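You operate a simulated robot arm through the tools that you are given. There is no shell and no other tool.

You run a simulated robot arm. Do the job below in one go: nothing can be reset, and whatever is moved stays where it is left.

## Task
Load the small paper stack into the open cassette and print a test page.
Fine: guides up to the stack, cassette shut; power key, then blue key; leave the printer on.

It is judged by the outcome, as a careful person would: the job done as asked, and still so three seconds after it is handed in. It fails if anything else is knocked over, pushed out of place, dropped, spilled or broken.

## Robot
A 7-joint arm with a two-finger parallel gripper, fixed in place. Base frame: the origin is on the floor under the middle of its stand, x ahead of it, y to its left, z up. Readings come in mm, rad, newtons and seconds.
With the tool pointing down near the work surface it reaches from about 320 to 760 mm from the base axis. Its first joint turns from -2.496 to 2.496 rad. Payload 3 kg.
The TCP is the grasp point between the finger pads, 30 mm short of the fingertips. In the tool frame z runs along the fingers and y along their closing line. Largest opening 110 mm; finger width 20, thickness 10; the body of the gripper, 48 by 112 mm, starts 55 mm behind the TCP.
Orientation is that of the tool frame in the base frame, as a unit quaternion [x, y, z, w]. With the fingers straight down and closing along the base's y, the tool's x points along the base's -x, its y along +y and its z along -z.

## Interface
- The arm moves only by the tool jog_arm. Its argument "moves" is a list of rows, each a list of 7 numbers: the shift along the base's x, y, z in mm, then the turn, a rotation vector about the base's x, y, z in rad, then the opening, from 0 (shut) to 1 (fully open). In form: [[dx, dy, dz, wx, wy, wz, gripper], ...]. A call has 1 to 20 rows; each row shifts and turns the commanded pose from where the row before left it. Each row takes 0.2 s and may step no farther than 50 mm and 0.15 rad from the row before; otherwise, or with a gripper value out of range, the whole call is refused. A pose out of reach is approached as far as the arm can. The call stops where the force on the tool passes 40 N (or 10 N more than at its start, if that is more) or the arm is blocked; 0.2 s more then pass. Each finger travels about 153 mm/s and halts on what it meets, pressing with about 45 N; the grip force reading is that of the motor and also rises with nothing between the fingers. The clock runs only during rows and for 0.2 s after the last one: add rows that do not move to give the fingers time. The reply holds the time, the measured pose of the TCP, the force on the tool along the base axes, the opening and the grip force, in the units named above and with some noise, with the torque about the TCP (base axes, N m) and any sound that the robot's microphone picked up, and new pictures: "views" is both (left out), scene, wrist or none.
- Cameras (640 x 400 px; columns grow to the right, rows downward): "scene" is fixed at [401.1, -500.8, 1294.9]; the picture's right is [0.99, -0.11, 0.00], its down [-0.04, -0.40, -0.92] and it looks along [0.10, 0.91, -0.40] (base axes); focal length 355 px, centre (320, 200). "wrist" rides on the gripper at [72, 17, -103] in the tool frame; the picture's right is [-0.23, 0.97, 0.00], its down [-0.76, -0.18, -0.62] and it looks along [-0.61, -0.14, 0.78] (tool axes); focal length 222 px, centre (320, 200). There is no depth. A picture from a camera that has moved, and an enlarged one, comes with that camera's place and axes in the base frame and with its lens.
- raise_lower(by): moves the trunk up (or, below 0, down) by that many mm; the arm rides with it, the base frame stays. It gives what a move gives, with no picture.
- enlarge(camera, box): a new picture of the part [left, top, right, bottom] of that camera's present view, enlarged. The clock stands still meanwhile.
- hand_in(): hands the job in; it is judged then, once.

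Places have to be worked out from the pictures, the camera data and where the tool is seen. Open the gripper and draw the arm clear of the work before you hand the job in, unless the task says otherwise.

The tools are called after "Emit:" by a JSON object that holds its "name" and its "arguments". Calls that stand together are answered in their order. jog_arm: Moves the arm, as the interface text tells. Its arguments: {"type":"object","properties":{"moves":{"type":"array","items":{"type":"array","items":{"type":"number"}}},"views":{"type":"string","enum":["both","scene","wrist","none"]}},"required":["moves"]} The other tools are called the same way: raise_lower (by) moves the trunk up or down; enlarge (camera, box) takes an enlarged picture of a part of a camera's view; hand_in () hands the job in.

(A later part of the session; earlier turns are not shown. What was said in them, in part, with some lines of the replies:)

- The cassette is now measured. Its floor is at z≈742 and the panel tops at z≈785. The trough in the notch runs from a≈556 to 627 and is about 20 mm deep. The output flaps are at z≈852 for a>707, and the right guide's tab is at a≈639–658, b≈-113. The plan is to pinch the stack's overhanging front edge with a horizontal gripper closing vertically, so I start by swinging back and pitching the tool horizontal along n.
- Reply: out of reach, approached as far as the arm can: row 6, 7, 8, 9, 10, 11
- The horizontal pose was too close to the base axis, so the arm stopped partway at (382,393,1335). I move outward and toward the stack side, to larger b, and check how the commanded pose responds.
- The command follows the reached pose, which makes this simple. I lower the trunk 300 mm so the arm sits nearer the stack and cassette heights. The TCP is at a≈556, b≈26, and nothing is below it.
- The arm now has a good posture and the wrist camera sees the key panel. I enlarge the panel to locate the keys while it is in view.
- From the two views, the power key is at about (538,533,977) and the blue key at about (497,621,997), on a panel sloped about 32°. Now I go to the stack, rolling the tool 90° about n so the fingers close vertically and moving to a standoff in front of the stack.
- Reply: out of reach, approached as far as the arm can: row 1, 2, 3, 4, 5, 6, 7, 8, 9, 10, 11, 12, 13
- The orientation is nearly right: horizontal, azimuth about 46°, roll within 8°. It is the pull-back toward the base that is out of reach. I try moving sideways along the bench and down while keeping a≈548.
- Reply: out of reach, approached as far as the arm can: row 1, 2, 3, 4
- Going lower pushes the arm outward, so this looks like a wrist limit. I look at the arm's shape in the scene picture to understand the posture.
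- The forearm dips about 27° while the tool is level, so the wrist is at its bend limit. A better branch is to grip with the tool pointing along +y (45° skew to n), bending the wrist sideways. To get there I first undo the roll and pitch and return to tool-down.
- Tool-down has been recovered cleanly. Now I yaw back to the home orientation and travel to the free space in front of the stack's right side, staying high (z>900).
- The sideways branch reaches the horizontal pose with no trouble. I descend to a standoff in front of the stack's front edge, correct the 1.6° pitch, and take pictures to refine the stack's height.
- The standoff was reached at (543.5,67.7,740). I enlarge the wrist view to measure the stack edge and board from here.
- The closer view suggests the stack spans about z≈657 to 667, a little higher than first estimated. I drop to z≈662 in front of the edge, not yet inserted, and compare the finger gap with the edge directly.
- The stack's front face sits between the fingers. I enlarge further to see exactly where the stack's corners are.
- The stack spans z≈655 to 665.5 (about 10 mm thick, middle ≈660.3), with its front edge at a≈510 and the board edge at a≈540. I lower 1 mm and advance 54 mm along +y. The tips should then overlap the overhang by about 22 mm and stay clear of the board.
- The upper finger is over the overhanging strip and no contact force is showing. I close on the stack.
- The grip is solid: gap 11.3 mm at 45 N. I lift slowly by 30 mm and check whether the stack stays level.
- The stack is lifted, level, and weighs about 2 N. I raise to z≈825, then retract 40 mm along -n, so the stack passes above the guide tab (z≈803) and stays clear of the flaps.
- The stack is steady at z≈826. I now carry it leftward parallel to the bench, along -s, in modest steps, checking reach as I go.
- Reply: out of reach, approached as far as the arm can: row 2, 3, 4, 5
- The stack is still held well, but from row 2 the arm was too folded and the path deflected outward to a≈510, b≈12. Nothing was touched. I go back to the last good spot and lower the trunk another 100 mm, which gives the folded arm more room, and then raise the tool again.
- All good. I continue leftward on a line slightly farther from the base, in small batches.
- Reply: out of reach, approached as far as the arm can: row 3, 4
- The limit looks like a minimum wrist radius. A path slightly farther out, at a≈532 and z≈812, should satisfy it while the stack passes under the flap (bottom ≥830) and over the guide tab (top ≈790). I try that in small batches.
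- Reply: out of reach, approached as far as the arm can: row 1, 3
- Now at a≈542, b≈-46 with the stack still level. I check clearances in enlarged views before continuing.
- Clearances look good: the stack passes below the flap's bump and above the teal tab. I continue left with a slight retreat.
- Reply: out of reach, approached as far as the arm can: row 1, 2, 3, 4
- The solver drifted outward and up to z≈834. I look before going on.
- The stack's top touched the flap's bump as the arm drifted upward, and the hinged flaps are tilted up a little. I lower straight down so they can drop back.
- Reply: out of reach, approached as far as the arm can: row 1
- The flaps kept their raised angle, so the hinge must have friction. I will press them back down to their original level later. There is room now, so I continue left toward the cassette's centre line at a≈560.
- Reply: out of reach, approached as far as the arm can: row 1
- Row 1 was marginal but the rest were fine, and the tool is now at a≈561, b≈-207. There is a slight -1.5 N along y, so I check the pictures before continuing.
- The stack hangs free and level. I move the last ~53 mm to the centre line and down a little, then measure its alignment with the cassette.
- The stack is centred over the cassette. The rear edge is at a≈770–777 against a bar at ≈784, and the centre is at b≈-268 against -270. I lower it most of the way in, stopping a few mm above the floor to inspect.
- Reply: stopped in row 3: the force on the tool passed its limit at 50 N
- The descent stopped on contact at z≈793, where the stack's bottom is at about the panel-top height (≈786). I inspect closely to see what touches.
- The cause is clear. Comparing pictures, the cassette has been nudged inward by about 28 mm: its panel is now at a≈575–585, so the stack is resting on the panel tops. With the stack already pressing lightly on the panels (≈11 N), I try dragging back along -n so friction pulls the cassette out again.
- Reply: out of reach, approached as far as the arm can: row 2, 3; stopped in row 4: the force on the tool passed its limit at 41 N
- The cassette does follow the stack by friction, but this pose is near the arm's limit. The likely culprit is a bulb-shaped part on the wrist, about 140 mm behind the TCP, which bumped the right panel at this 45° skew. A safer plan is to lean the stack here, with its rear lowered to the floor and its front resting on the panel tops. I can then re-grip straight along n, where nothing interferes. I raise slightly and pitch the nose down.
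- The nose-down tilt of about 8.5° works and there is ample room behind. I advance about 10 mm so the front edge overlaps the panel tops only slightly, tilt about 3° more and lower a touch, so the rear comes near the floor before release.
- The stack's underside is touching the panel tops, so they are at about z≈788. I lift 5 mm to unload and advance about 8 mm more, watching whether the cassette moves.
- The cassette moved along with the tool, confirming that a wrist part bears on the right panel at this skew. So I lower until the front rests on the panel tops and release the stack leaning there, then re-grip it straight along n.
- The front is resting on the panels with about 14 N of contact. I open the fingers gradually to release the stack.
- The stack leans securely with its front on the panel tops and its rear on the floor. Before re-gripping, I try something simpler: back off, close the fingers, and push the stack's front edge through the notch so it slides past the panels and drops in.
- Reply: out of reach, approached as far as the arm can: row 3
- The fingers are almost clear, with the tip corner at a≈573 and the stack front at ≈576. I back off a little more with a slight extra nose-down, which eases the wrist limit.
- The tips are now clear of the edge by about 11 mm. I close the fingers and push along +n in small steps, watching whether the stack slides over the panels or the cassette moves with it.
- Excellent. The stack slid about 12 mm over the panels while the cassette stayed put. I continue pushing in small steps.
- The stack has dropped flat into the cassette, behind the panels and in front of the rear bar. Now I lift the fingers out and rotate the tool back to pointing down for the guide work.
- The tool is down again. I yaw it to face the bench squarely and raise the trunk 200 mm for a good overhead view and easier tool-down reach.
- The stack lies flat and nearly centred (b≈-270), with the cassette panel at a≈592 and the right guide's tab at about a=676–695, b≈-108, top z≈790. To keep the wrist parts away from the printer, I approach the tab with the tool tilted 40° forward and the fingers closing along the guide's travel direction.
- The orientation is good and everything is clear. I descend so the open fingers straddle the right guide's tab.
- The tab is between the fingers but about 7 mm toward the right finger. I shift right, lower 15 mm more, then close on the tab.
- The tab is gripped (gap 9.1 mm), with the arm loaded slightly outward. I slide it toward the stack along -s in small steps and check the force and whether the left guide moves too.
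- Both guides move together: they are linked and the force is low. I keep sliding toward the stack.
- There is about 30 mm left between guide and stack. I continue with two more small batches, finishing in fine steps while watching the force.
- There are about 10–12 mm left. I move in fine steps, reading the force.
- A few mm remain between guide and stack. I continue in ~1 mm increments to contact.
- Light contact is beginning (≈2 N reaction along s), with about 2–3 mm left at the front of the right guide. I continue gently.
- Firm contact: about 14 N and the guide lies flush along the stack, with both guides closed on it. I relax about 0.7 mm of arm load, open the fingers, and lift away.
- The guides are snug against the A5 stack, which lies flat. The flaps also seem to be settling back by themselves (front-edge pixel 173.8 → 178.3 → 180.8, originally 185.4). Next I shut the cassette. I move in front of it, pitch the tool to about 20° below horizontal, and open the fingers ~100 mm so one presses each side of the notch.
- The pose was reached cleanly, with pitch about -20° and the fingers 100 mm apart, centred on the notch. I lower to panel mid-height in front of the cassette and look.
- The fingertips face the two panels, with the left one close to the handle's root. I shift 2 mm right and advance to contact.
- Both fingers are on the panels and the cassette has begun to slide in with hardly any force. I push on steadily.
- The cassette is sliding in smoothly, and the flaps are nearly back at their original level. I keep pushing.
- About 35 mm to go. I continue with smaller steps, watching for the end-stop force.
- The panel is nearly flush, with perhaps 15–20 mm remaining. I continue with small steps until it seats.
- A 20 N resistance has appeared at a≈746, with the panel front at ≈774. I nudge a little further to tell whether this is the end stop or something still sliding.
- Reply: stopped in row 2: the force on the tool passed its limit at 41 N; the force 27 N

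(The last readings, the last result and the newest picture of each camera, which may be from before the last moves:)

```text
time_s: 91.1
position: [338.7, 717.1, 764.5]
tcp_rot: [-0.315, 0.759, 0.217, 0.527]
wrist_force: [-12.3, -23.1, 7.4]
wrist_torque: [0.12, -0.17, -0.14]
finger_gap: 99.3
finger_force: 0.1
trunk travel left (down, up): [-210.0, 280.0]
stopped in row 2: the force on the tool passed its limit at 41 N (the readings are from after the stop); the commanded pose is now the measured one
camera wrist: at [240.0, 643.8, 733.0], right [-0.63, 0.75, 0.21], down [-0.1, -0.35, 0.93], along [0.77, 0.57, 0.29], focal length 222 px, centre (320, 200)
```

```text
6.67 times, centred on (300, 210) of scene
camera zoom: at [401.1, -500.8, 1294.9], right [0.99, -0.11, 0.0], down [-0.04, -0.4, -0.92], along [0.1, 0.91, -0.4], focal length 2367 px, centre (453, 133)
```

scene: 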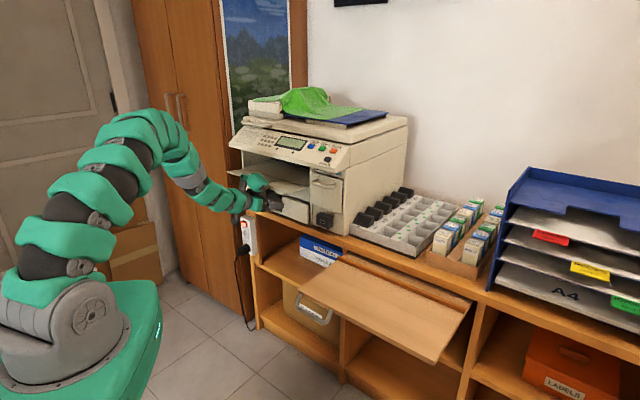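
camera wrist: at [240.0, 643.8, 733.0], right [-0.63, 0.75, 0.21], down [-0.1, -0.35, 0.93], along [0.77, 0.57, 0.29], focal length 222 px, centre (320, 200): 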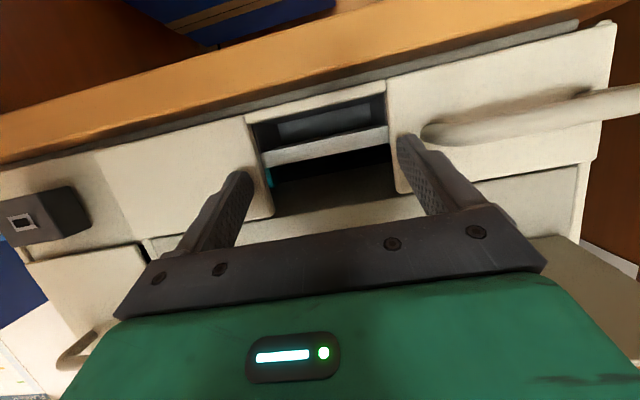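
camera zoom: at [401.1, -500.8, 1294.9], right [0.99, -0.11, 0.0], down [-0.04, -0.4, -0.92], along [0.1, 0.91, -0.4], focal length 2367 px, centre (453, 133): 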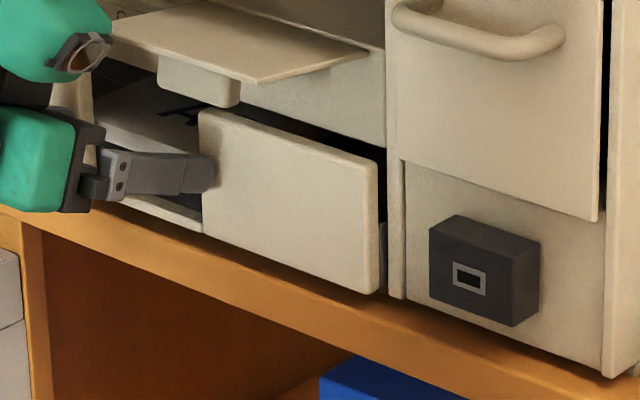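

The stop feels stiff, with force rising about 20 N per mm. I back off and look from the front and side to verify the cassette is fully shut.

Emit:
{"name": "jog_arm", "arguments": {"moves": [[-6, -6, 0, 0, 0, 0, 0.91], [-15, -15, 0, 0, 0, 0, 0.91], [-20, -20, 0, 0, 0, 0, 0.91], [-25, -25, 0, 0, 0, 0, 0.91], [-25, -25, 10, 0, 0, 0, 0.91], [-20, -20, 20, 0, 0, 0, 0.91], [0, 0, 0, 0, 0, 0, 0.91]], "views": "both"}}

Emit:
{"name": "enlarge", "arguments": {"camera": "wrist", "box": [100, 0, 600, 250]}}

Emit:
{"name": "enlarge", "arguments": {"camera": "scene", "box": [220, 160, 340, 240]}}

```text
time_s: 92.7
position: [229.9, 606.4, 793.3]
tcp_rot: [-0.316, 0.759, 0.217, 0.526]
wrist_force: [-0.3, -0.4, 0.2]
wrist_torque: [-0.01, -0.01, -0.03]
finger_gap: 100.0
finger_force: 0.1
trunk travel left (down, up): [-210.0, 280.0]
camera wrist: at [130.6, 533.2, 762.3], right [-0.63, 0.75, 0.21], down [-0.1, -0.35, 0.93], along [0.77, 0.57, 0.29], focal length 222 px, centre (320, 200)
```

scene: 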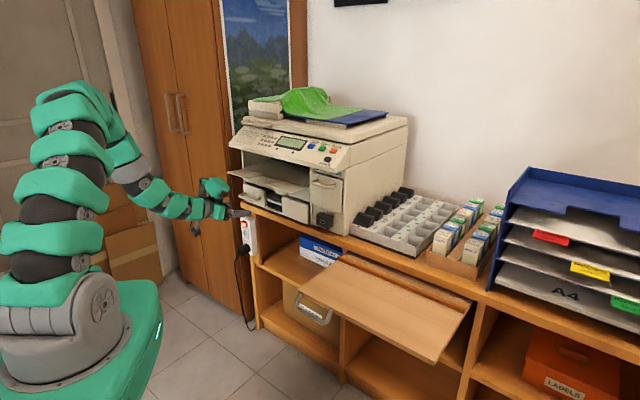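
wrist: 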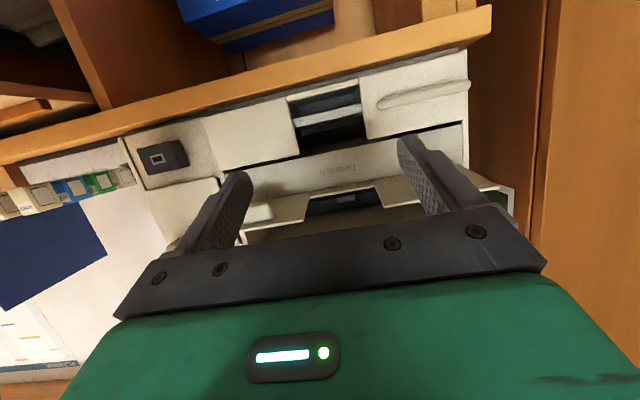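

```text
1.28 times, centred on (350, 125) of wrist
camera zoom: at [130.6, 533.2, 762.3], right [-0.63, 0.75, 0.21], down [-0.1, -0.35, 0.93], along [0.77, 0.57, 0.29], focal length 284 px, centre (282, 296)
```

zoom: 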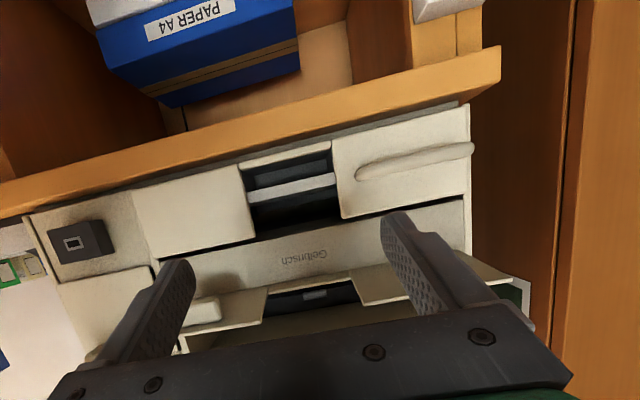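

```text
5.00 times, centred on (280, 200) of scene
camera zoom: at [401.1, -500.8, 1294.9], right [0.99, -0.11, 0.0], down [-0.04, -0.4, -0.92], along [0.1, 0.91, -0.4], focal length 1775 px, centre (520, 200)
```

zoom: 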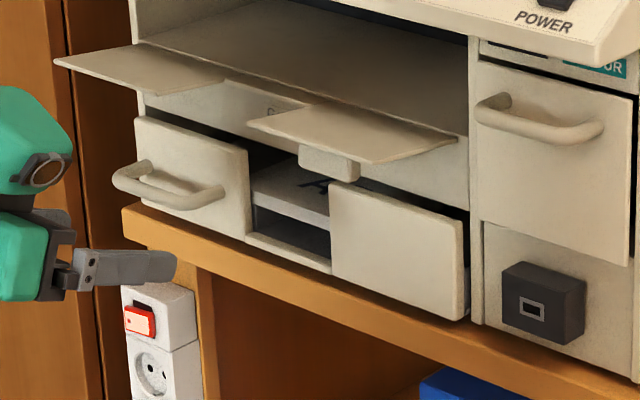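

The cassette looks fully shut: its panels cover the opening from the left frame to the right column, and the output flaps are back at their original pixel positions. Next are the keys. I retreat, close the fingers, tilt the tool down to about 35° from vertical (roughly normal to the panel) and raise the trunk 120 mm.

Emit:
{"name": "jog_arm", "arguments": {"moves": [[6, -26, 20, -0.085, 0.085, 0, 0.6], [6, -26, 20, -0.085, 0.085, 0, 0.3], [6, -26, 20, -0.085, 0.085, 0, 0.0], [6, -26, 20, -0.085, 0.085, 0, 0.0], [6, -26, 20, -0.085, 0.085, 0, 0.0], [0, 0, 0, 0, 0, 0, 0.0]], "views": "none"}}

Emit:
{"name": "raise_lower", "arguments": {"by": 130}}

Emit:
{"name": "jog_arm", "arguments": {"moves": [[0, 0, 0, 0, 0, 0, 0.0]], "views": "both"}}

```text
time_s: 94.1
position: [259.6, 476.1, 892.4]
tcp_rot: [-0.366, 0.881, 0.114, 0.277]
wrist_force: [0.4, 0.0, 0.4]
wrist_torque: [-0.02, 0.01, -0.03]
finger_gap: 0.2
finger_force: 38.2
trunk travel left (down, up): [-210.0, 280.0]
```

```text
time_s: 95.7
position: [258.6, 475.9, 1022.5]
tcp_rot: [-0.366, 0.881, 0.114, 0.277]
wrist_force: [0.2, 0.1, -0.6]
wrist_torque: [-0.02, -0.02, -0.01]
finger_gap: 0.0
finger_force: 37.5
trunk travel left (down, up): [-340.0, 150.0]
```

```text
time_s: 96.1
position: [259.6, 475.7, 1023.1]
tcp_rot: [-0.366, 0.881, 0.114, 0.278]
wrist_force: [-0.3, 0.1, 0.6]
wrist_torque: [-0.03, -0.03, -0.01]
finger_gap: 0.0
finger_force: 37.9
trunk travel left (down, up): [-340.0, 150.0]
camera wrist: at [163.1, 405.5, 1066.1], right [-0.56, 0.82, 0.13], down [0.31, 0.07, 0.95], along [0.77, 0.57, -0.29], focal length 222 px, centre (320, 200)
```

scene: 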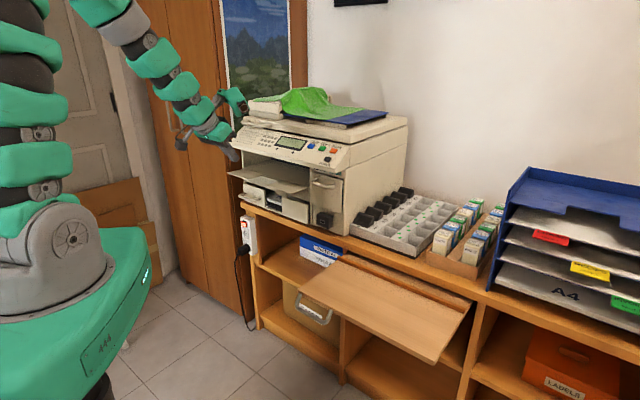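
wrist: 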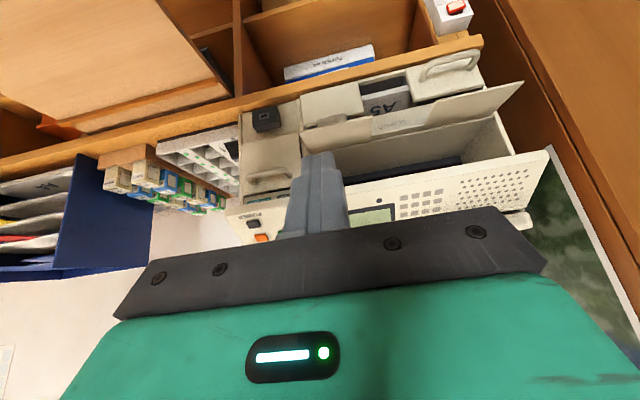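

The tool is now about 35° from vertical with the fingers closed. I move to a standoff about 50 mm short of the power key, at roughly (538,533,977), and verify alignment.

Emit:
{"name": "jog_arm", "arguments": {"moves": [[41, 4, 5, 0, 0, 0, 0.0], [41, 4, 5, 0, 0, 0, 0.0], [41, 4, 3, 0, 0, 0, 0.0], [41, 4, 3, 0, 0, 0, 0.0], [41, 4, 2, 0, 0, 0, 0.0], [41, 5, 2, 0, 0, 0, 0.0], [0, 0, 0, 0, 0, 0, 0.0]], "views": "both"}}

Emit:
{"name": "enlarge", "arguments": {"camera": "wrist", "box": [200, 60, 480, 260]}}

Emit:
{"name": "enlarge", "arguments": {"camera": "scene", "box": [260, 110, 380, 190]}}

```text
time_s: 97.7
position: [506.3, 501.4, 1043.2]
tcp_rot: [-0.366, 0.88, 0.115, 0.279]
wrist_force: [0.4, -0.4, -1.0]
wrist_torque: [-0.02, 0.02, 0.01]
finger_gap: 0.2
finger_force: 37.5
trunk travel left (down, up): [-340.0, 150.0]
camera wrist: at [410.5, 430.0, 1086.2], right [-0.56, 0.82, 0.13], down [0.31, 0.07, 0.95], along [0.77, 0.57, -0.29], focal length 222 px, centre (320, 200)
```

scene: 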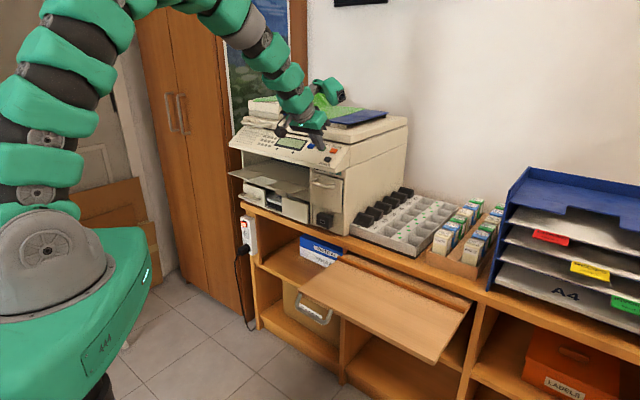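
wrist: 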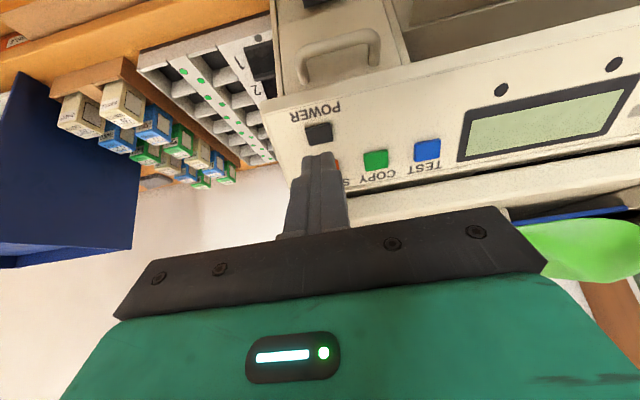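

```text
2.00 times, centred on (340, 160) of wrist
camera zoom: at [410.5, 430.0, 1086.2], right [-0.56, 0.82, 0.13], down [0.31, 0.07, 0.95], along [0.77, 0.57, -0.29], focal length 444 px, centre (280, 280)
```

zoom: 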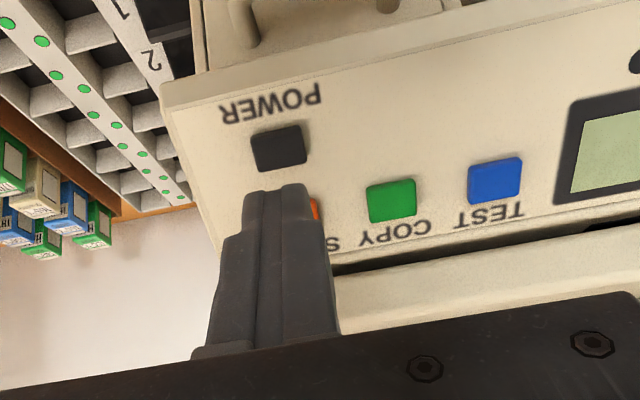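

```text
5.00 times, centred on (320, 150) of scene
camera zoom: at [401.1, -500.8, 1294.9], right [0.99, -0.11, 0.0], down [-0.04, -0.4, -0.92], along [0.1, 0.91, -0.4], focal length 1775 px, centre (320, 450)
```

zoom: 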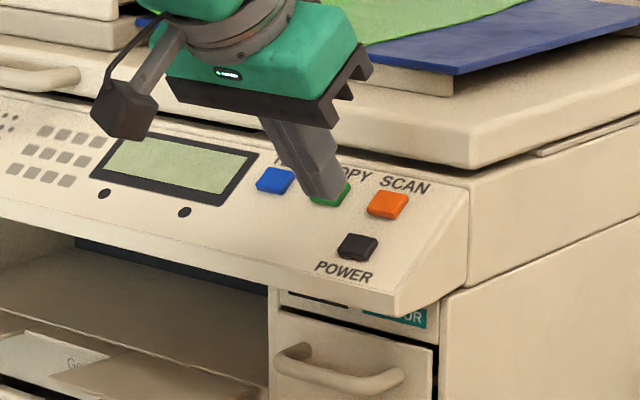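

Both key positions re-triangulate to within 1–2 mm, and the fingertip is lined up with the power key, 49 mm away along the tool axis. I approach to about 5 mm above it.

Emit:
{"name": "jog_arm", "arguments": {"moves": [[6, 6, -12, 0, 0, 0, 0.0], [6, 6, -12, 0, 0, 0, 0.0], [4, 4, -8, 0, 0, 0, 0.0], [2, 2, -4, 0, 0, 0, 0.0], [0, 0, 0, 0, 0, 0, 0.0]], "views": "both"}}

Emit:
{"name": "enlarge", "arguments": {"camera": "wrist", "box": [240, 60, 440, 220]}}

Emit:
{"name": "enlarge", "arguments": {"camera": "scene", "box": [290, 120, 360, 180]}}

```text
time_s: 98.9
position: [522.8, 519.8, 1007.1]
tcp_rot: [-0.365, 0.881, 0.113, 0.278]
wrist_force: [-0.8, 0.0, 0.5]
wrist_torque: [0.01, -0.01, -0.03]
finger_gap: 0.0
finger_force: 37.5
trunk travel left (down, up): [-340.0, 150.0]
camera wrist: at [427.7, 448.7, 1050.1], right [-0.56, 0.82, 0.13], down [0.31, 0.07, 0.95], along [0.77, 0.57, -0.29], focal length 222 px, centre (320, 200)
```

scene: 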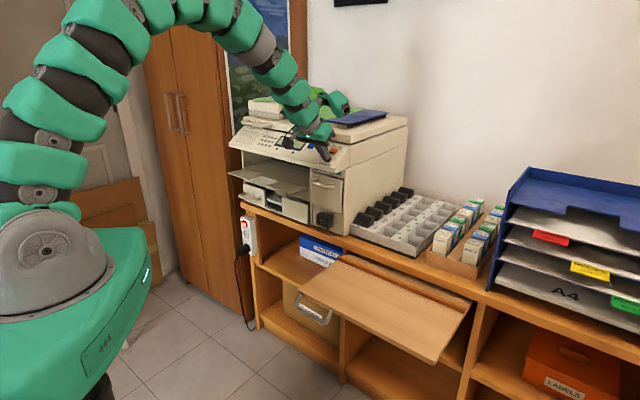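
wrist: 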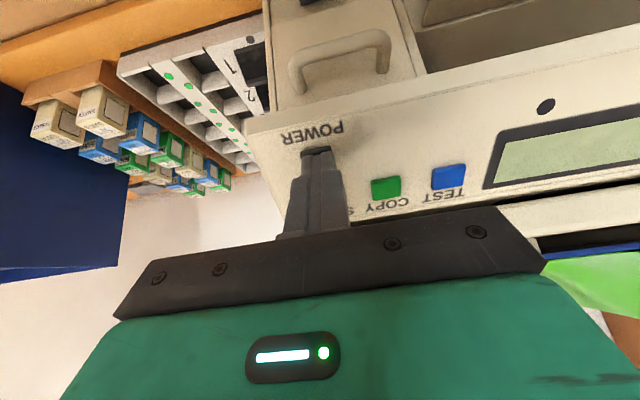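

```text
2.50 times, centred on (340, 140) of wrist
camera zoom: at [427.7, 448.7, 1050.1], right [-0.56, 0.82, 0.13], down [0.31, 0.07, 0.95], along [0.77, 0.57, -0.29], focal length 555 px, centre (270, 350)
```

zoom: 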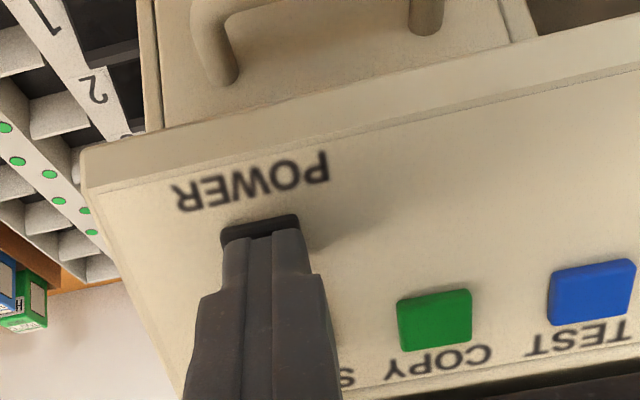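

```text
6.67 times, centred on (325, 150) of scene
camera zoom: at [401.1, -500.8, 1294.9], right [0.99, -0.11, 0.0], down [-0.04, -0.4, -0.92], along [0.1, 0.91, -0.4], focal length 2367 px, centre (287, 533)
```

zoom: 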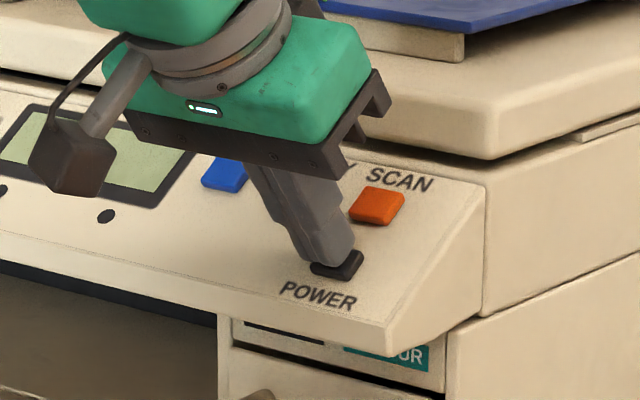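

The fingertip is just above the power key. I press along the tool axis in 1.5 mm steps.

Emit:
{"name": "jog_arm", "arguments": {"moves": [[0.6, 0.6, -1.2, 0, 0, 0, 0.0], [0.6, 0.6, -1.2, 0, 0, 0, 0.0], [0.6, 0.6, -1.2, 0, 0, 0, 0.0], [0.6, 0.6, -1.2, 0, 0, 0, 0.0]], "views": "both"}}

Emit:
{"name": "enlarge", "arguments": {"camera": "wrist", "box": [240, 60, 640, 260]}}

```text
time_s: 99.9
position: [525.8, 522.0, 1002.1]
tcp_rot: [-0.366, 0.881, 0.114, 0.278]
wrist_force: [-1.8, -1.8, 3.0]
wrist_torque: [-0.05, 0.02, -0.03]
finger_gap: 0.0
finger_force: 37.4
trunk travel left (down, up): [-340.0, 150.0]
heard: click
camera wrist: at [429.7, 450.8, 1045.3], right [-0.56, 0.82, 0.13], down [0.31, 0.07, 0.95], along [0.77, 0.57, -0.29], focal length 222 px, centre (320, 200)
```

scene: 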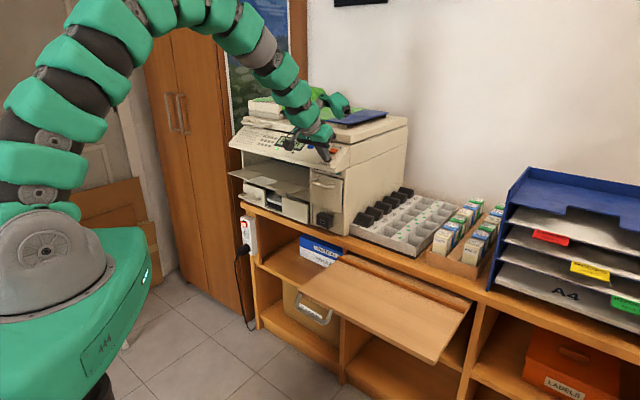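
wrist: 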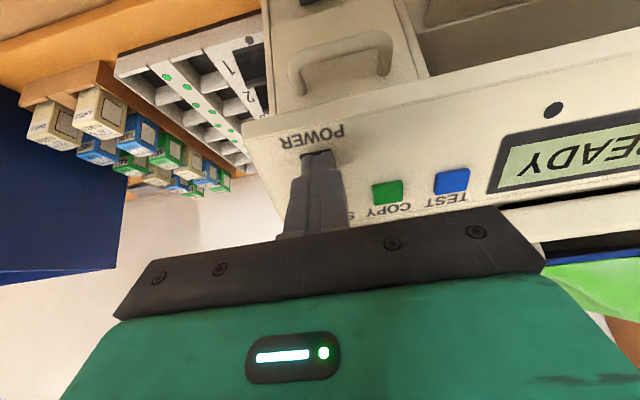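

```text
1.60 times, centred on (440, 160) of wrist
camera zoom: at [429.7, 450.8, 1045.3], right [-0.56, 0.82, 0.13], down [0.31, 0.07, 0.95], along [0.77, 0.57, -0.29], focal length 355 px, centre (128, 264)
```

zoom: 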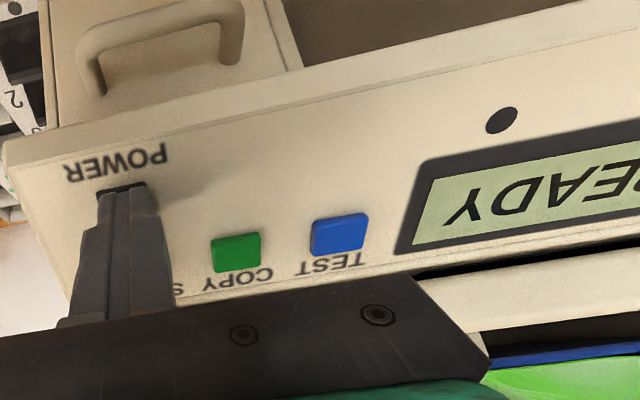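

"click" was heard and the display now shows READY. I retract and move over to the blue TEST key.

Emit:
{"name": "jog_arm", "arguments": {"moves": [[-4, -4, 8, 0, 0, 0, 0.0], [-6, -6, 12, 0, 0, 0, 0.0], [-6, -6, 12, 0, 0, 0, 0.0], [-14, 29, 7, 0, 0, 0, 0.0], [-14, 29, 7, 0, 0, 0, 0.0], [-13.4, 28.6, 7, 0, 0, 0, 0.0], [0, 0, 0, 0, 0, 0, 0.0]], "views": "both"}}

Emit:
{"name": "enlarge", "arguments": {"camera": "wrist", "box": [200, 40, 520, 240]}}

Emit:
{"name": "enlarge", "arguments": {"camera": "scene", "box": [240, 90, 360, 180]}}

```text
time_s: 101.5
position: [468.2, 592.7, 1053.5]
tcp_rot: [-0.366, 0.881, 0.115, 0.277]
wrist_force: [0.6, -0.5, 0.2]
wrist_torque: [0.01, 0.0, 0.03]
finger_gap: 0.0
finger_force: 37.4
trunk travel left (down, up): [-340.0, 150.0]
camera wrist: at [372.3, 522.0, 1097.4], right [-0.56, 0.82, 0.13], down [0.31, 0.07, 0.95], along [0.77, 0.57, -0.29], focal length 222 px, centre (320, 200)
```

scene: 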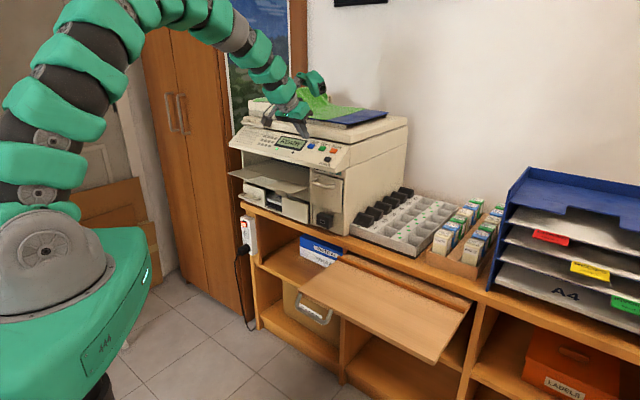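
wrist: 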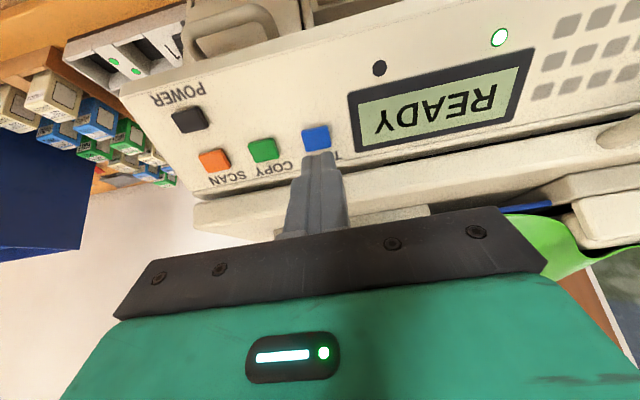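

```text
2.00 times, centred on (360, 140) of wrist
camera zoom: at [372.3, 522.0, 1097.4], right [-0.56, 0.82, 0.13], down [0.31, 0.07, 0.95], along [0.77, 0.57, -0.29], focal length 444 px, centre (240, 320)
```

zoom: 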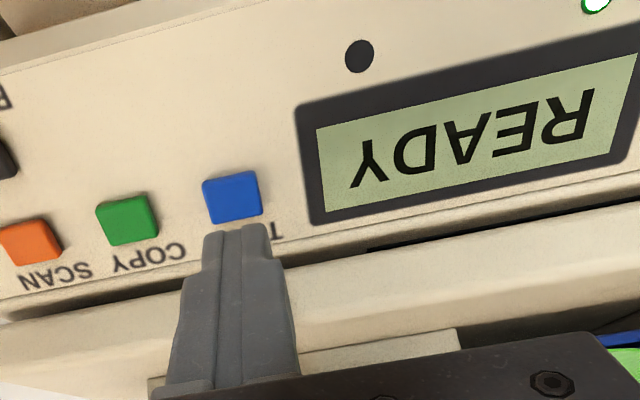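

```text
4.44 times, centred on (300, 135) of scene
camera zoom: at [401.1, -500.8, 1294.9], right [0.99, -0.11, 0.0], down [-0.04, -0.4, -0.92], along [0.1, 0.91, -0.4], focal length 1578 px, centre (409, 489)
```

zoom: 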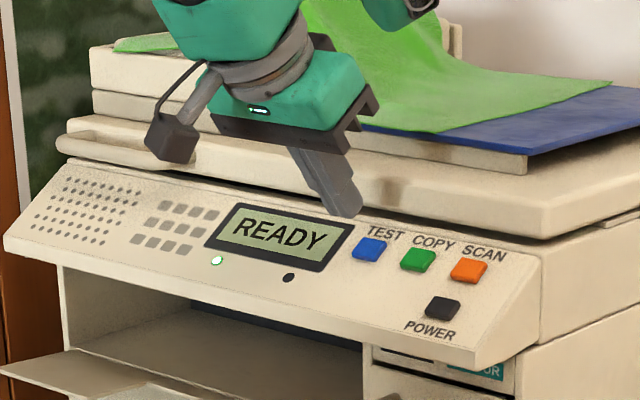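

READY and a lit green lamp. The fingertip is aligned with the blue TEST key, about 38 mm away. I approach and press in small steps.

Emit:
{"name": "jog_arm", "arguments": {"moves": [[5, 5, -10, 0, 0, 0, 0.0], [5, 4.5, -10, 0, 0, 0, 0.0], [3.8, 3.3, -7, 0, 0, 0, 0.0], [0.6, 0.6, -1.2, 0, 0, 0, 0.0], [0, 0, 0, 0, 0, 0, 0.0]], "views": "both"}}

Emit:
{"name": "enlarge", "arguments": {"camera": "scene", "box": [260, 110, 350, 170]}}

```text
time_s: 102.7
position: [482.3, 605.7, 1026.1]
tcp_rot: [-0.366, 0.881, 0.114, 0.278]
wrist_force: [-1.4, -0.2, 0.2]
wrist_torque: [0.03, 0.05, 0.02]
finger_gap: 0.2
finger_force: 37.4
trunk travel left (down, up): [-340.0, 150.0]
camera wrist: at [386.8, 535.0, 1069.5], right [-0.56, 0.82, 0.13], down [0.31, 0.07, 0.95], along [0.77, 0.57, -0.29], focal length 222 px, centre (320, 200)
```

scene: 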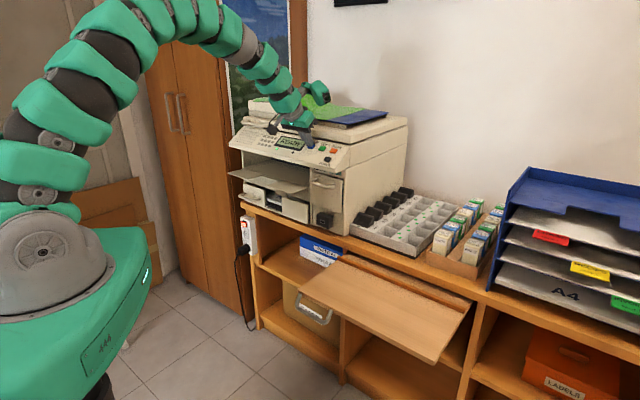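
wrist: 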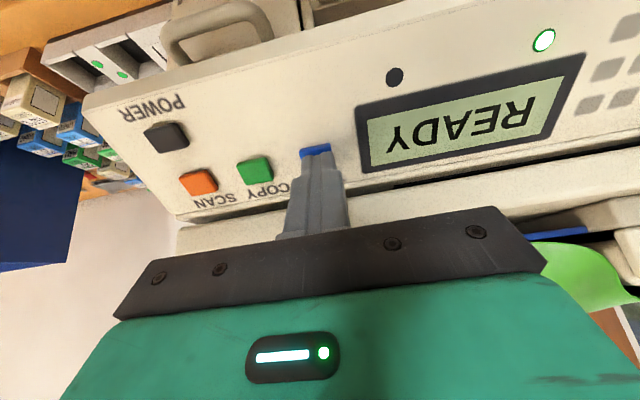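

```text
6.67 times, centred on (305, 140) of scene
camera zoom: at [401.1, -500.8, 1294.9], right [0.99, -0.11, 0.0], down [-0.04, -0.4, -0.92], along [0.1, 0.91, -0.4], focal length 2367 px, centre (420, 600)
```

zoom: 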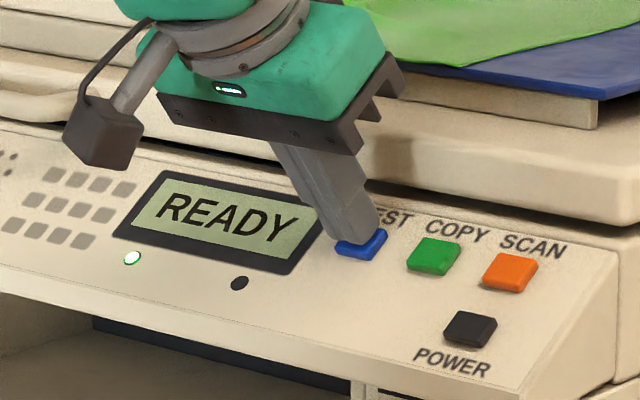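

The fingertip is right on the blue key. I press in 1.5 mm steps until the click.

Emit:
{"name": "jog_arm", "arguments": {"moves": [[0.6, 0.6, -1.2, 0, 0, 0, 0.0], [0.6, 0.6, -1.2, 0, 0, 0, 0.0], [0.6, 0.6, -1.2, 0, 0, 0, 0.0]], "views": "both"}}

```text
time_s: 103.5
position: [484.5, 607.5, 1024.3]
tcp_rot: [-0.366, 0.881, 0.114, 0.278]
wrist_force: [-3.0, -3.7, 1.6]
wrist_torque: [-0.09, 0.06, 0.01]
finger_gap: 0.0
finger_force: 37.6
trunk travel left (down, up): [-340.0, 150.0]
heard: click
camera wrist: at [388.3, 536.5, 1066.6], right [-0.56, 0.82, 0.13], down [0.31, 0.07, 0.95], along [0.77, 0.57, -0.29], focal length 222 px, centre (320, 200)
```

scene: 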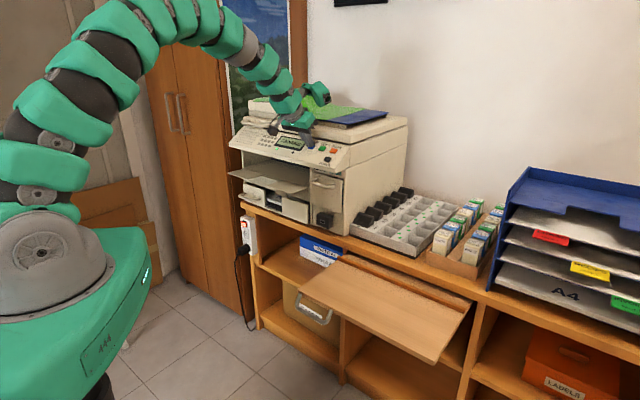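
wrist: 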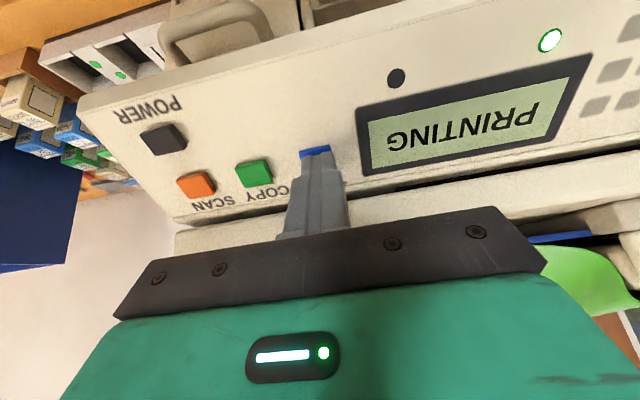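

The display shows PRINTING. I retract the finger and draw the arm back while the page prints.

Emit:
{"name": "jog_arm", "arguments": {"moves": [[-4, -4, 8, 0, 0, 0, 0.0], [-8, -8, 16, 0, 0, 0, 0.0], [-12, -12, 20, 0, 0, 0, 0.0], [-25, -25, 10, 0, 0, 0, 0.1], [-25, -25, 0, 0, 0, 0, 0.3], [-25, -25, 0, 0, 0, 0, 0.5], [-25, -25, 0, 0, 0, 0, 0.5], [0, 0, 0, 0, 0, 0, 0.5], [0, 0, 0, 0, 0, 0, 0.5], [0, 0, 0, 0, 0, 0, 0.5]], "views": "both"}}

Emit:
{"name": "enlarge", "arguments": {"camera": "scene", "box": [220, 120, 360, 240]}}

Emit:
{"name": "enlarge", "arguments": {"camera": "wrist", "box": [200, 0, 600, 240]}}

```text
time_s: 105.7
position: [361.2, 482.8, 1077.9]
tcp_rot: [-0.365, 0.881, 0.114, 0.278]
wrist_force: [0.3, -0.6, 0.2]
wrist_torque: [-0.01, 0.03, -0.01]
finger_gap: 55.0
finger_force: 0.1
trunk travel left (down, up): [-340.0, 150.0]
camera wrist: at [265.6, 412.6, 1121.1], right [-0.56, 0.82, 0.13], down [0.31, 0.07, 0.95], along [0.77, 0.57, -0.29], focal length 222 px, centre (320, 200)
```

scene: 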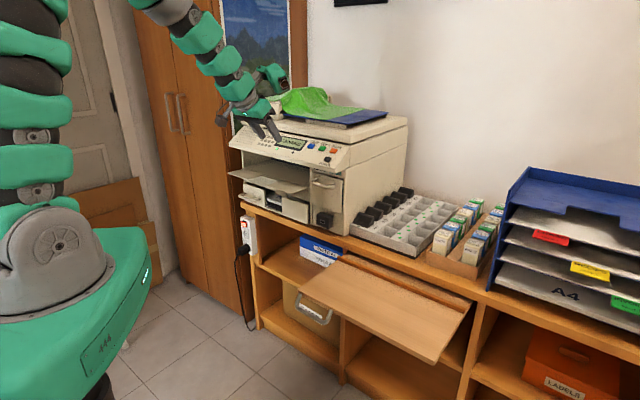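
wrist: 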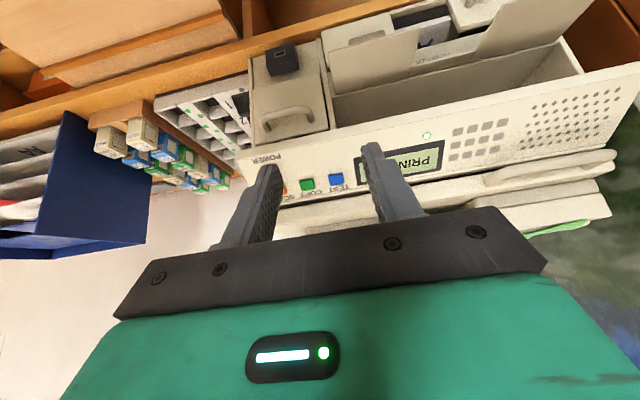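

```text
3.33 times, centred on (290, 180) of scene
camera zoom: at [401.1, -500.8, 1294.9], right [0.99, -0.11, 0.0], down [-0.04, -0.4, -0.92], along [0.1, 0.91, -0.4], focal length 1183 px, centre (420, 267)
```

zoom: 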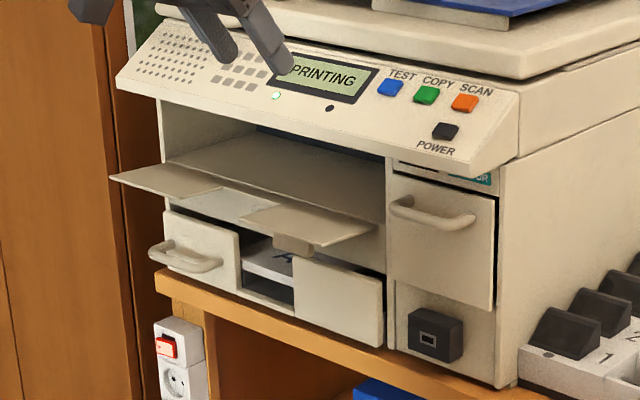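

```text
1.60 times, centred on (400, 120) of wrist
camera zoom: at [265.6, 412.6, 1121.1], right [-0.56, 0.82, 0.13], down [0.31, 0.07, 0.95], along [0.77, 0.57, -0.29], focal length 355 px, centre (192, 328)
```

zoom: 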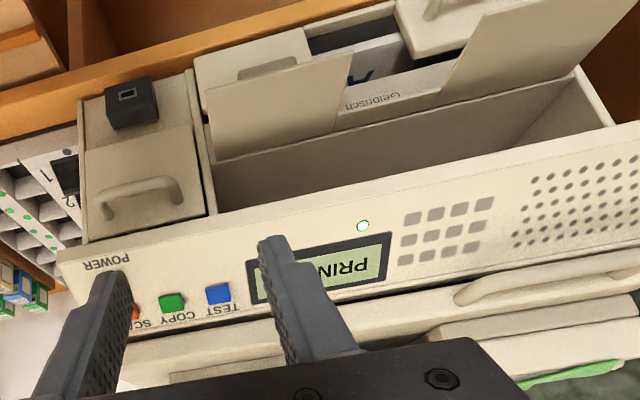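

Printing is under way. I draw the arm back a little further and wait.

Emit:
{"name": "jog_arm", "arguments": {"moves": [[-20, -20, 0, 0, 0, 0, 0.5], [-20, -20, 0, 0, 0, 0, 0.5], [-20, -20, 0, 0, 0, 0, 0.5], [0, 0, 0, 0, 0, 0, 0.5], [0, 0, 0, 0, 0, 0, 0.5], [0, 0, 0, 0, 0, 0, 0.5], [0, 0, 0, 0, 0, 0, 0.5], [0, 0, 0, 0, 0, 0, 0.5], [0, 0, 0, 0, 0, 0, 0.5], [0, 0, 0, 0, 0, 0, 0.5], [0, 0, 0, 0, 0, 0, 0.5], [0, 0, 0, 0, 0, 0, 0.5], [0, 0, 0, 0, 0, 0, 0.5], [0, 0, 0, 0, 0, 0, 0.5]], "views": "both"}}

Emit:
{"name": "enlarge", "arguments": {"camera": "scene", "box": [220, 120, 360, 240]}}

Emit:
{"name": "enlarge", "arguments": {"camera": "wrist", "box": [200, 0, 600, 240]}}

```text
time_s: 108.7
position: [300.2, 424.5, 1077.5]
tcp_rot: [-0.366, 0.881, 0.114, 0.278]
wrist_force: [-0.6, 0.5, -0.5]
wrist_torque: [0.01, -0.02, 0.0]
finger_gap: 54.9
finger_force: 0.0
trunk travel left (down, up): [-340.0, 150.0]
camera wrist: at [203.9, 353.0, 1121.1], right [-0.56, 0.82, 0.13], down [0.31, 0.07, 0.95], along [0.77, 0.57, -0.29], focal length 222 px, centre (320, 200)
```

scene: 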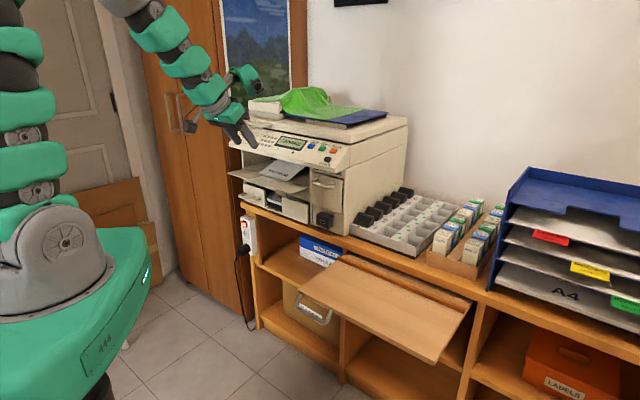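
wrist: 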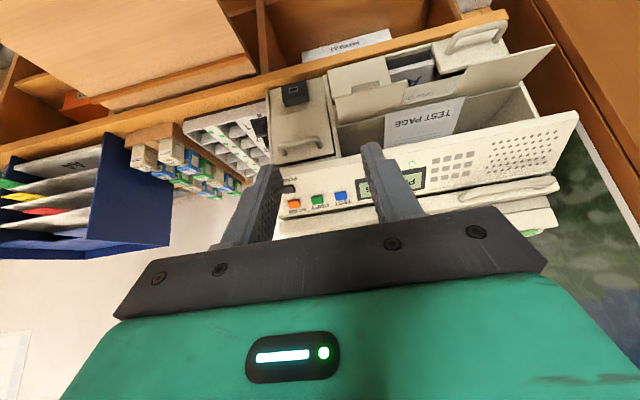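

```text
3.33 times, centred on (290, 180) of scene
camera zoom: at [401.1, -500.8, 1294.9], right [0.99, -0.11, 0.0], down [-0.04, -0.4, -0.92], along [0.1, 0.91, -0.4], focal length 1183 px, centre (420, 267)
```

zoom: 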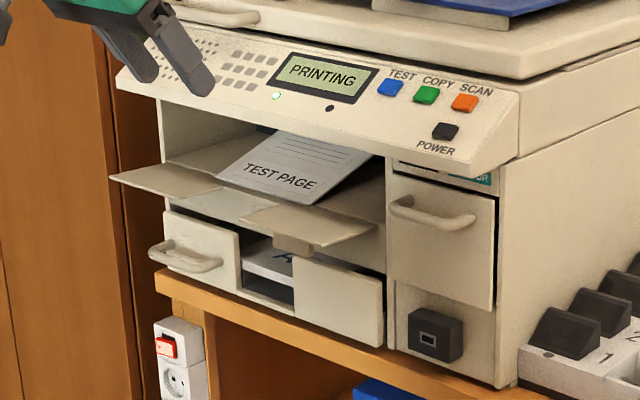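

```text
1.60 times, centred on (400, 120) of wrist
camera zoom: at [203.9, 353.0, 1121.1], right [-0.56, 0.82, 0.13], down [0.31, 0.07, 0.95], along [0.77, 0.57, -0.29], focal length 355 px, centre (192, 328)
```

zoom: 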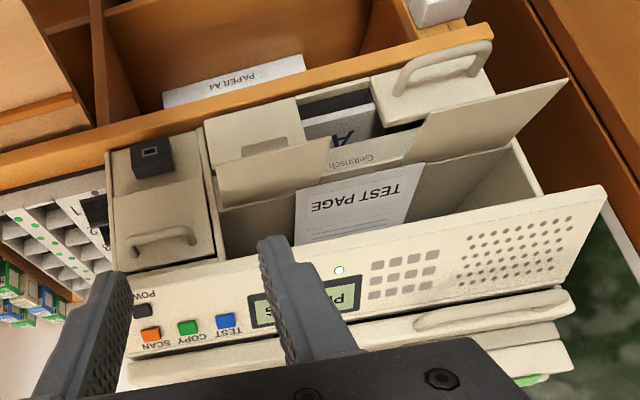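

The TEST PAGE is coming out onto the output tray. I wait for it to finish.

Emit:
{"name": "jog_arm", "arguments": {"moves": [[0, 0, 0, 0, 0, 0, 0.5], [0, 0, 0, 0, 0, 0, 0.5], [0, 0, 0, 0, 0, 0, 0.5], [0, 0, 0, 0, 0, 0, 0.5], [0, 0, 0, 0, 0, 0, 0.5], [0, 0, 0, 0, 0, 0, 0.5], [0, 0, 0, 0, 0, 0, 0.5], [0, 0, 0, 0, 0, 0, 0.5], [0, 0, 0, 0, 0, 0, 0.5], [0, 0, 0, 0, 0, 0, 0.5], [0, 0, 0, 0, 0, 0, 0.5], [0, 0, 0, 0, 0, 0, 0.5], [0, 0, 0, 0, 0, 0, 0.5], [0, 0, 0, 0, 0, 0, 0.5], [0, 0, 0, 0, 0, 0, 0.5], [0, 0, 0, 0, 0, 0, 0.5]], "views": "both"}}

Emit:
{"name": "enlarge", "arguments": {"camera": "scene", "box": [220, 120, 360, 240]}}

Emit:
{"name": "enlarge", "arguments": {"camera": "wrist", "box": [200, 0, 600, 240]}}

```text
time_s: 112.1
position: [300.1, 424.9, 1077.1]
tcp_rot: [-0.367, 0.881, 0.114, 0.277]
wrist_force: [-0.6, -0.7, -0.1]
wrist_torque: [0.0, -0.02, -0.01]
finger_gap: 55.0
finger_force: 0.0
trunk travel left (down, up): [-340.0, 150.0]
camera wrist: at [203.9, 353.0, 1121.1], right [-0.56, 0.82, 0.13], down [0.31, 0.07, 0.95], along [0.77, 0.57, -0.29], focal length 222 px, centre (320, 200)
```

scene: 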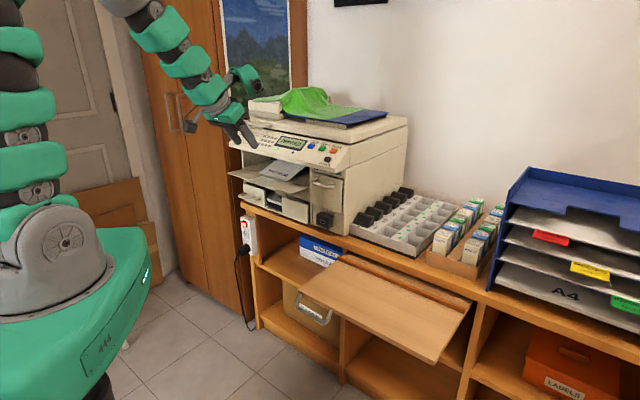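
wrist: 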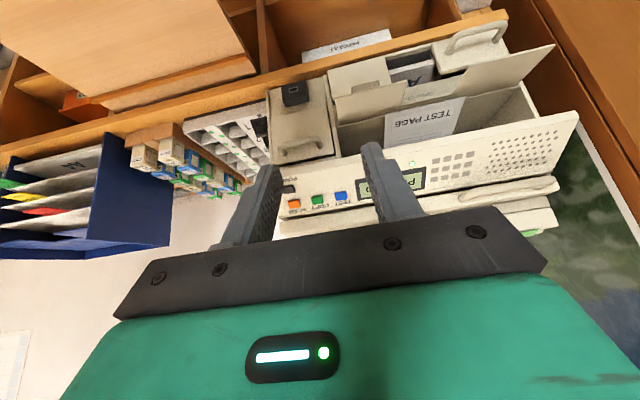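

```text
3.33 times, centred on (290, 180) of scene
camera zoom: at [401.1, -500.8, 1294.9], right [0.99, -0.11, 0.0], down [-0.04, -0.4, -0.92], along [0.1, 0.91, -0.4], focal length 1183 px, centre (420, 267)
```

zoom: 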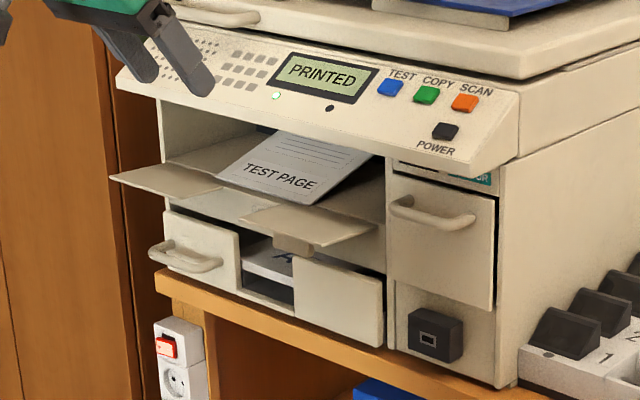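

```text
1.60 times, centred on (400, 120) of wrist
camera zoom: at [203.9, 353.0, 1121.1], right [-0.56, 0.82, 0.13], down [0.31, 0.07, 0.95], along [0.77, 0.57, -0.29], focal length 355 px, centre (192, 328)
```

zoom: 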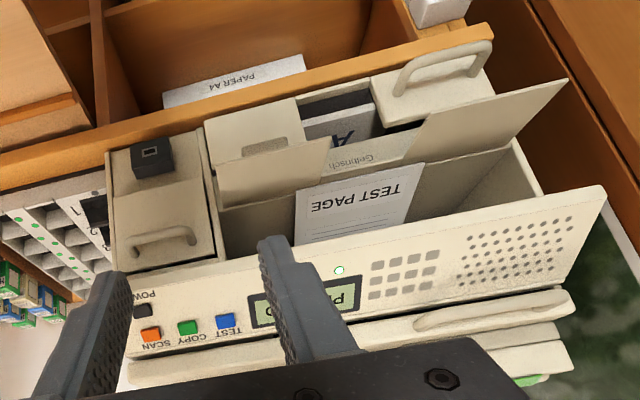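

The display reads PRINTED, the lamp is green, and the test page lies on the output tray. The cassette is shut and the flaps are level as before. I open the gripper and draw the arm well clear, then take a last look.

Emit:
{"name": "jog_arm", "arguments": {"moves": [[-12, -14, 10, 0, 0, 0, 0.8], [-12, -14, 10, 0, 0, 0, 1], [-12, -14, 10, 0, 0, 0, 1], [-10, -12, 10, 0, 0, 0, 1], [0, 0, 0, 0, 0, 0, 1], [0, 0, 0, 0, 0, 0, 1], [0, 0, 0, 0, 0, 0, 1]], "views": "both"}}

Emit:
{"name": "enlarge", "arguments": {"camera": "scene", "box": [200, 80, 420, 240]}}

Emit:
{"name": "enlarge", "arguments": {"camera": "wrist", "box": [300, 0, 560, 180]}}

```text
time_s: 113.7
position: [254.2, 369.9, 1118.1]
tcp_rot: [-0.366, 0.881, 0.114, 0.277]
wrist_force: [-0.6, -0.3, -0.1]
wrist_torque: [0.02, -0.01, -0.01]
finger_gap: 109.9
finger_force: 0.0
trunk travel left (down, up): [-340.0, 150.0]
camera wrist: at [158.1, 299.2, 1160.8], right [-0.56, 0.82, 0.13], down [0.31, 0.07, 0.95], along [0.77, 0.57, -0.29], focal length 222 px, centre (320, 200)
```

scene: 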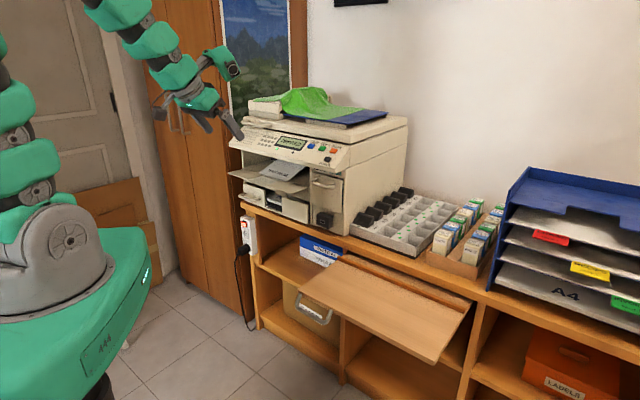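
wrist: 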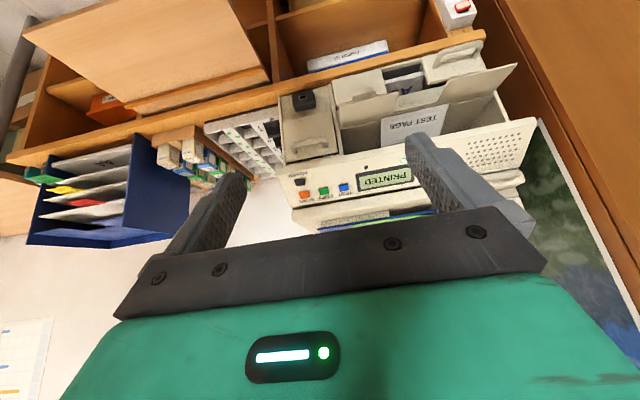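

```text
2.50 times, centred on (310, 160) of scene
camera zoom: at [401.1, -500.8, 1294.9], right [0.99, -0.11, 0.0], down [-0.04, -0.4, -0.92], along [0.1, 0.91, -0.4], focal length 888 px, centre (345, 300)
```

zoom: 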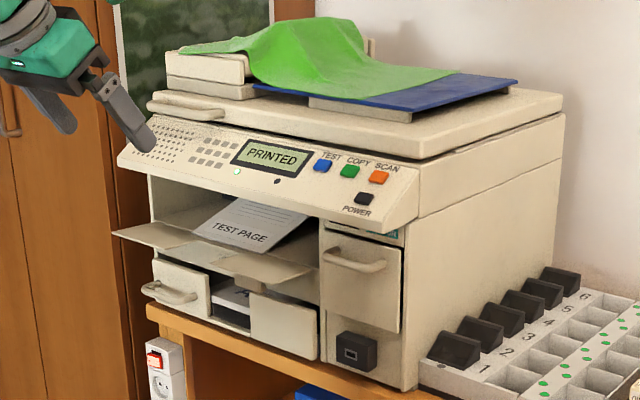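

```text
2.22 times, centred on (430, 90) of wrist
camera zoom: at [158.1, 299.2, 1160.8], right [-0.56, 0.82, 0.13], down [0.31, 0.07, 0.95], along [0.77, 0.57, -0.29], focal length 494 px, centre (76, 444)
```

zoom: 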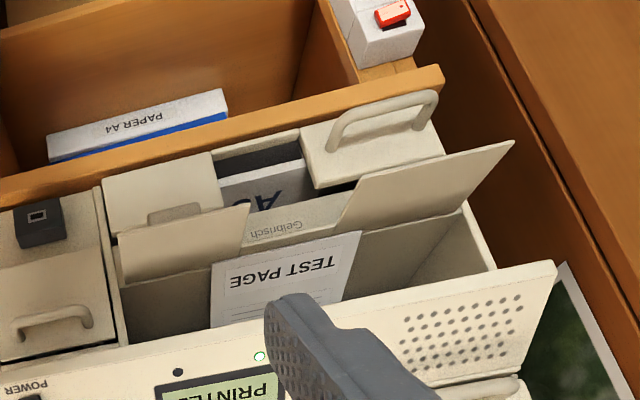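

The final pictures show the cassette shut with the A5 stack inside and the test page on the tray. The display reads PRINTED with the printer on, the surroundings are undisturbed, and the arm is clear with the gripper open. I hand the job in.

Emit:
{"name": "hand_in", "arguments": {}}

```text
The job is handed in.
```

The A5 stack is in the cassette, the cassette is shut, and the printer has printed the test page. I handed the job in, and no verdict has come back yet.

- **Paper:** the stack lies flat between the guides. I slid the guides in until they touched both sides, with about 14 N of contact.
- **Cassette:** I pushed it in until it met a stiff stop. Its front now covers the opening, and the paper is visible through the notch.
- **Keys:** I pressed power, heard a click, and the display showed READY. I then pressed the blue TEST key, heard a click, and it showed PRINTING and then PRINTED.
- **Printer:** it is still on, with the green lamp lit and the test page on the output tray.

Three things did not go cleanly along the way:

- **Output flaps:** while I carried the stack over, it lifted the hinged output flaps. They settled back on their own to within about a pixel of where they started.
- **Cassette nudged early:** a part of the gripper's wrist pushed the open cassette in by about 36 mm before the paper was loaded. It is shut now, so this made no lasting difference.
- **Loading the stack:** I could not lower it straight in, so I rested its front edge on the cassette's front panels. Pushing that edge with the fingers then made it drop in flat.

I saw nothing else moved or knocked over in the final pictures. The arm is drawn back with the gripper open.
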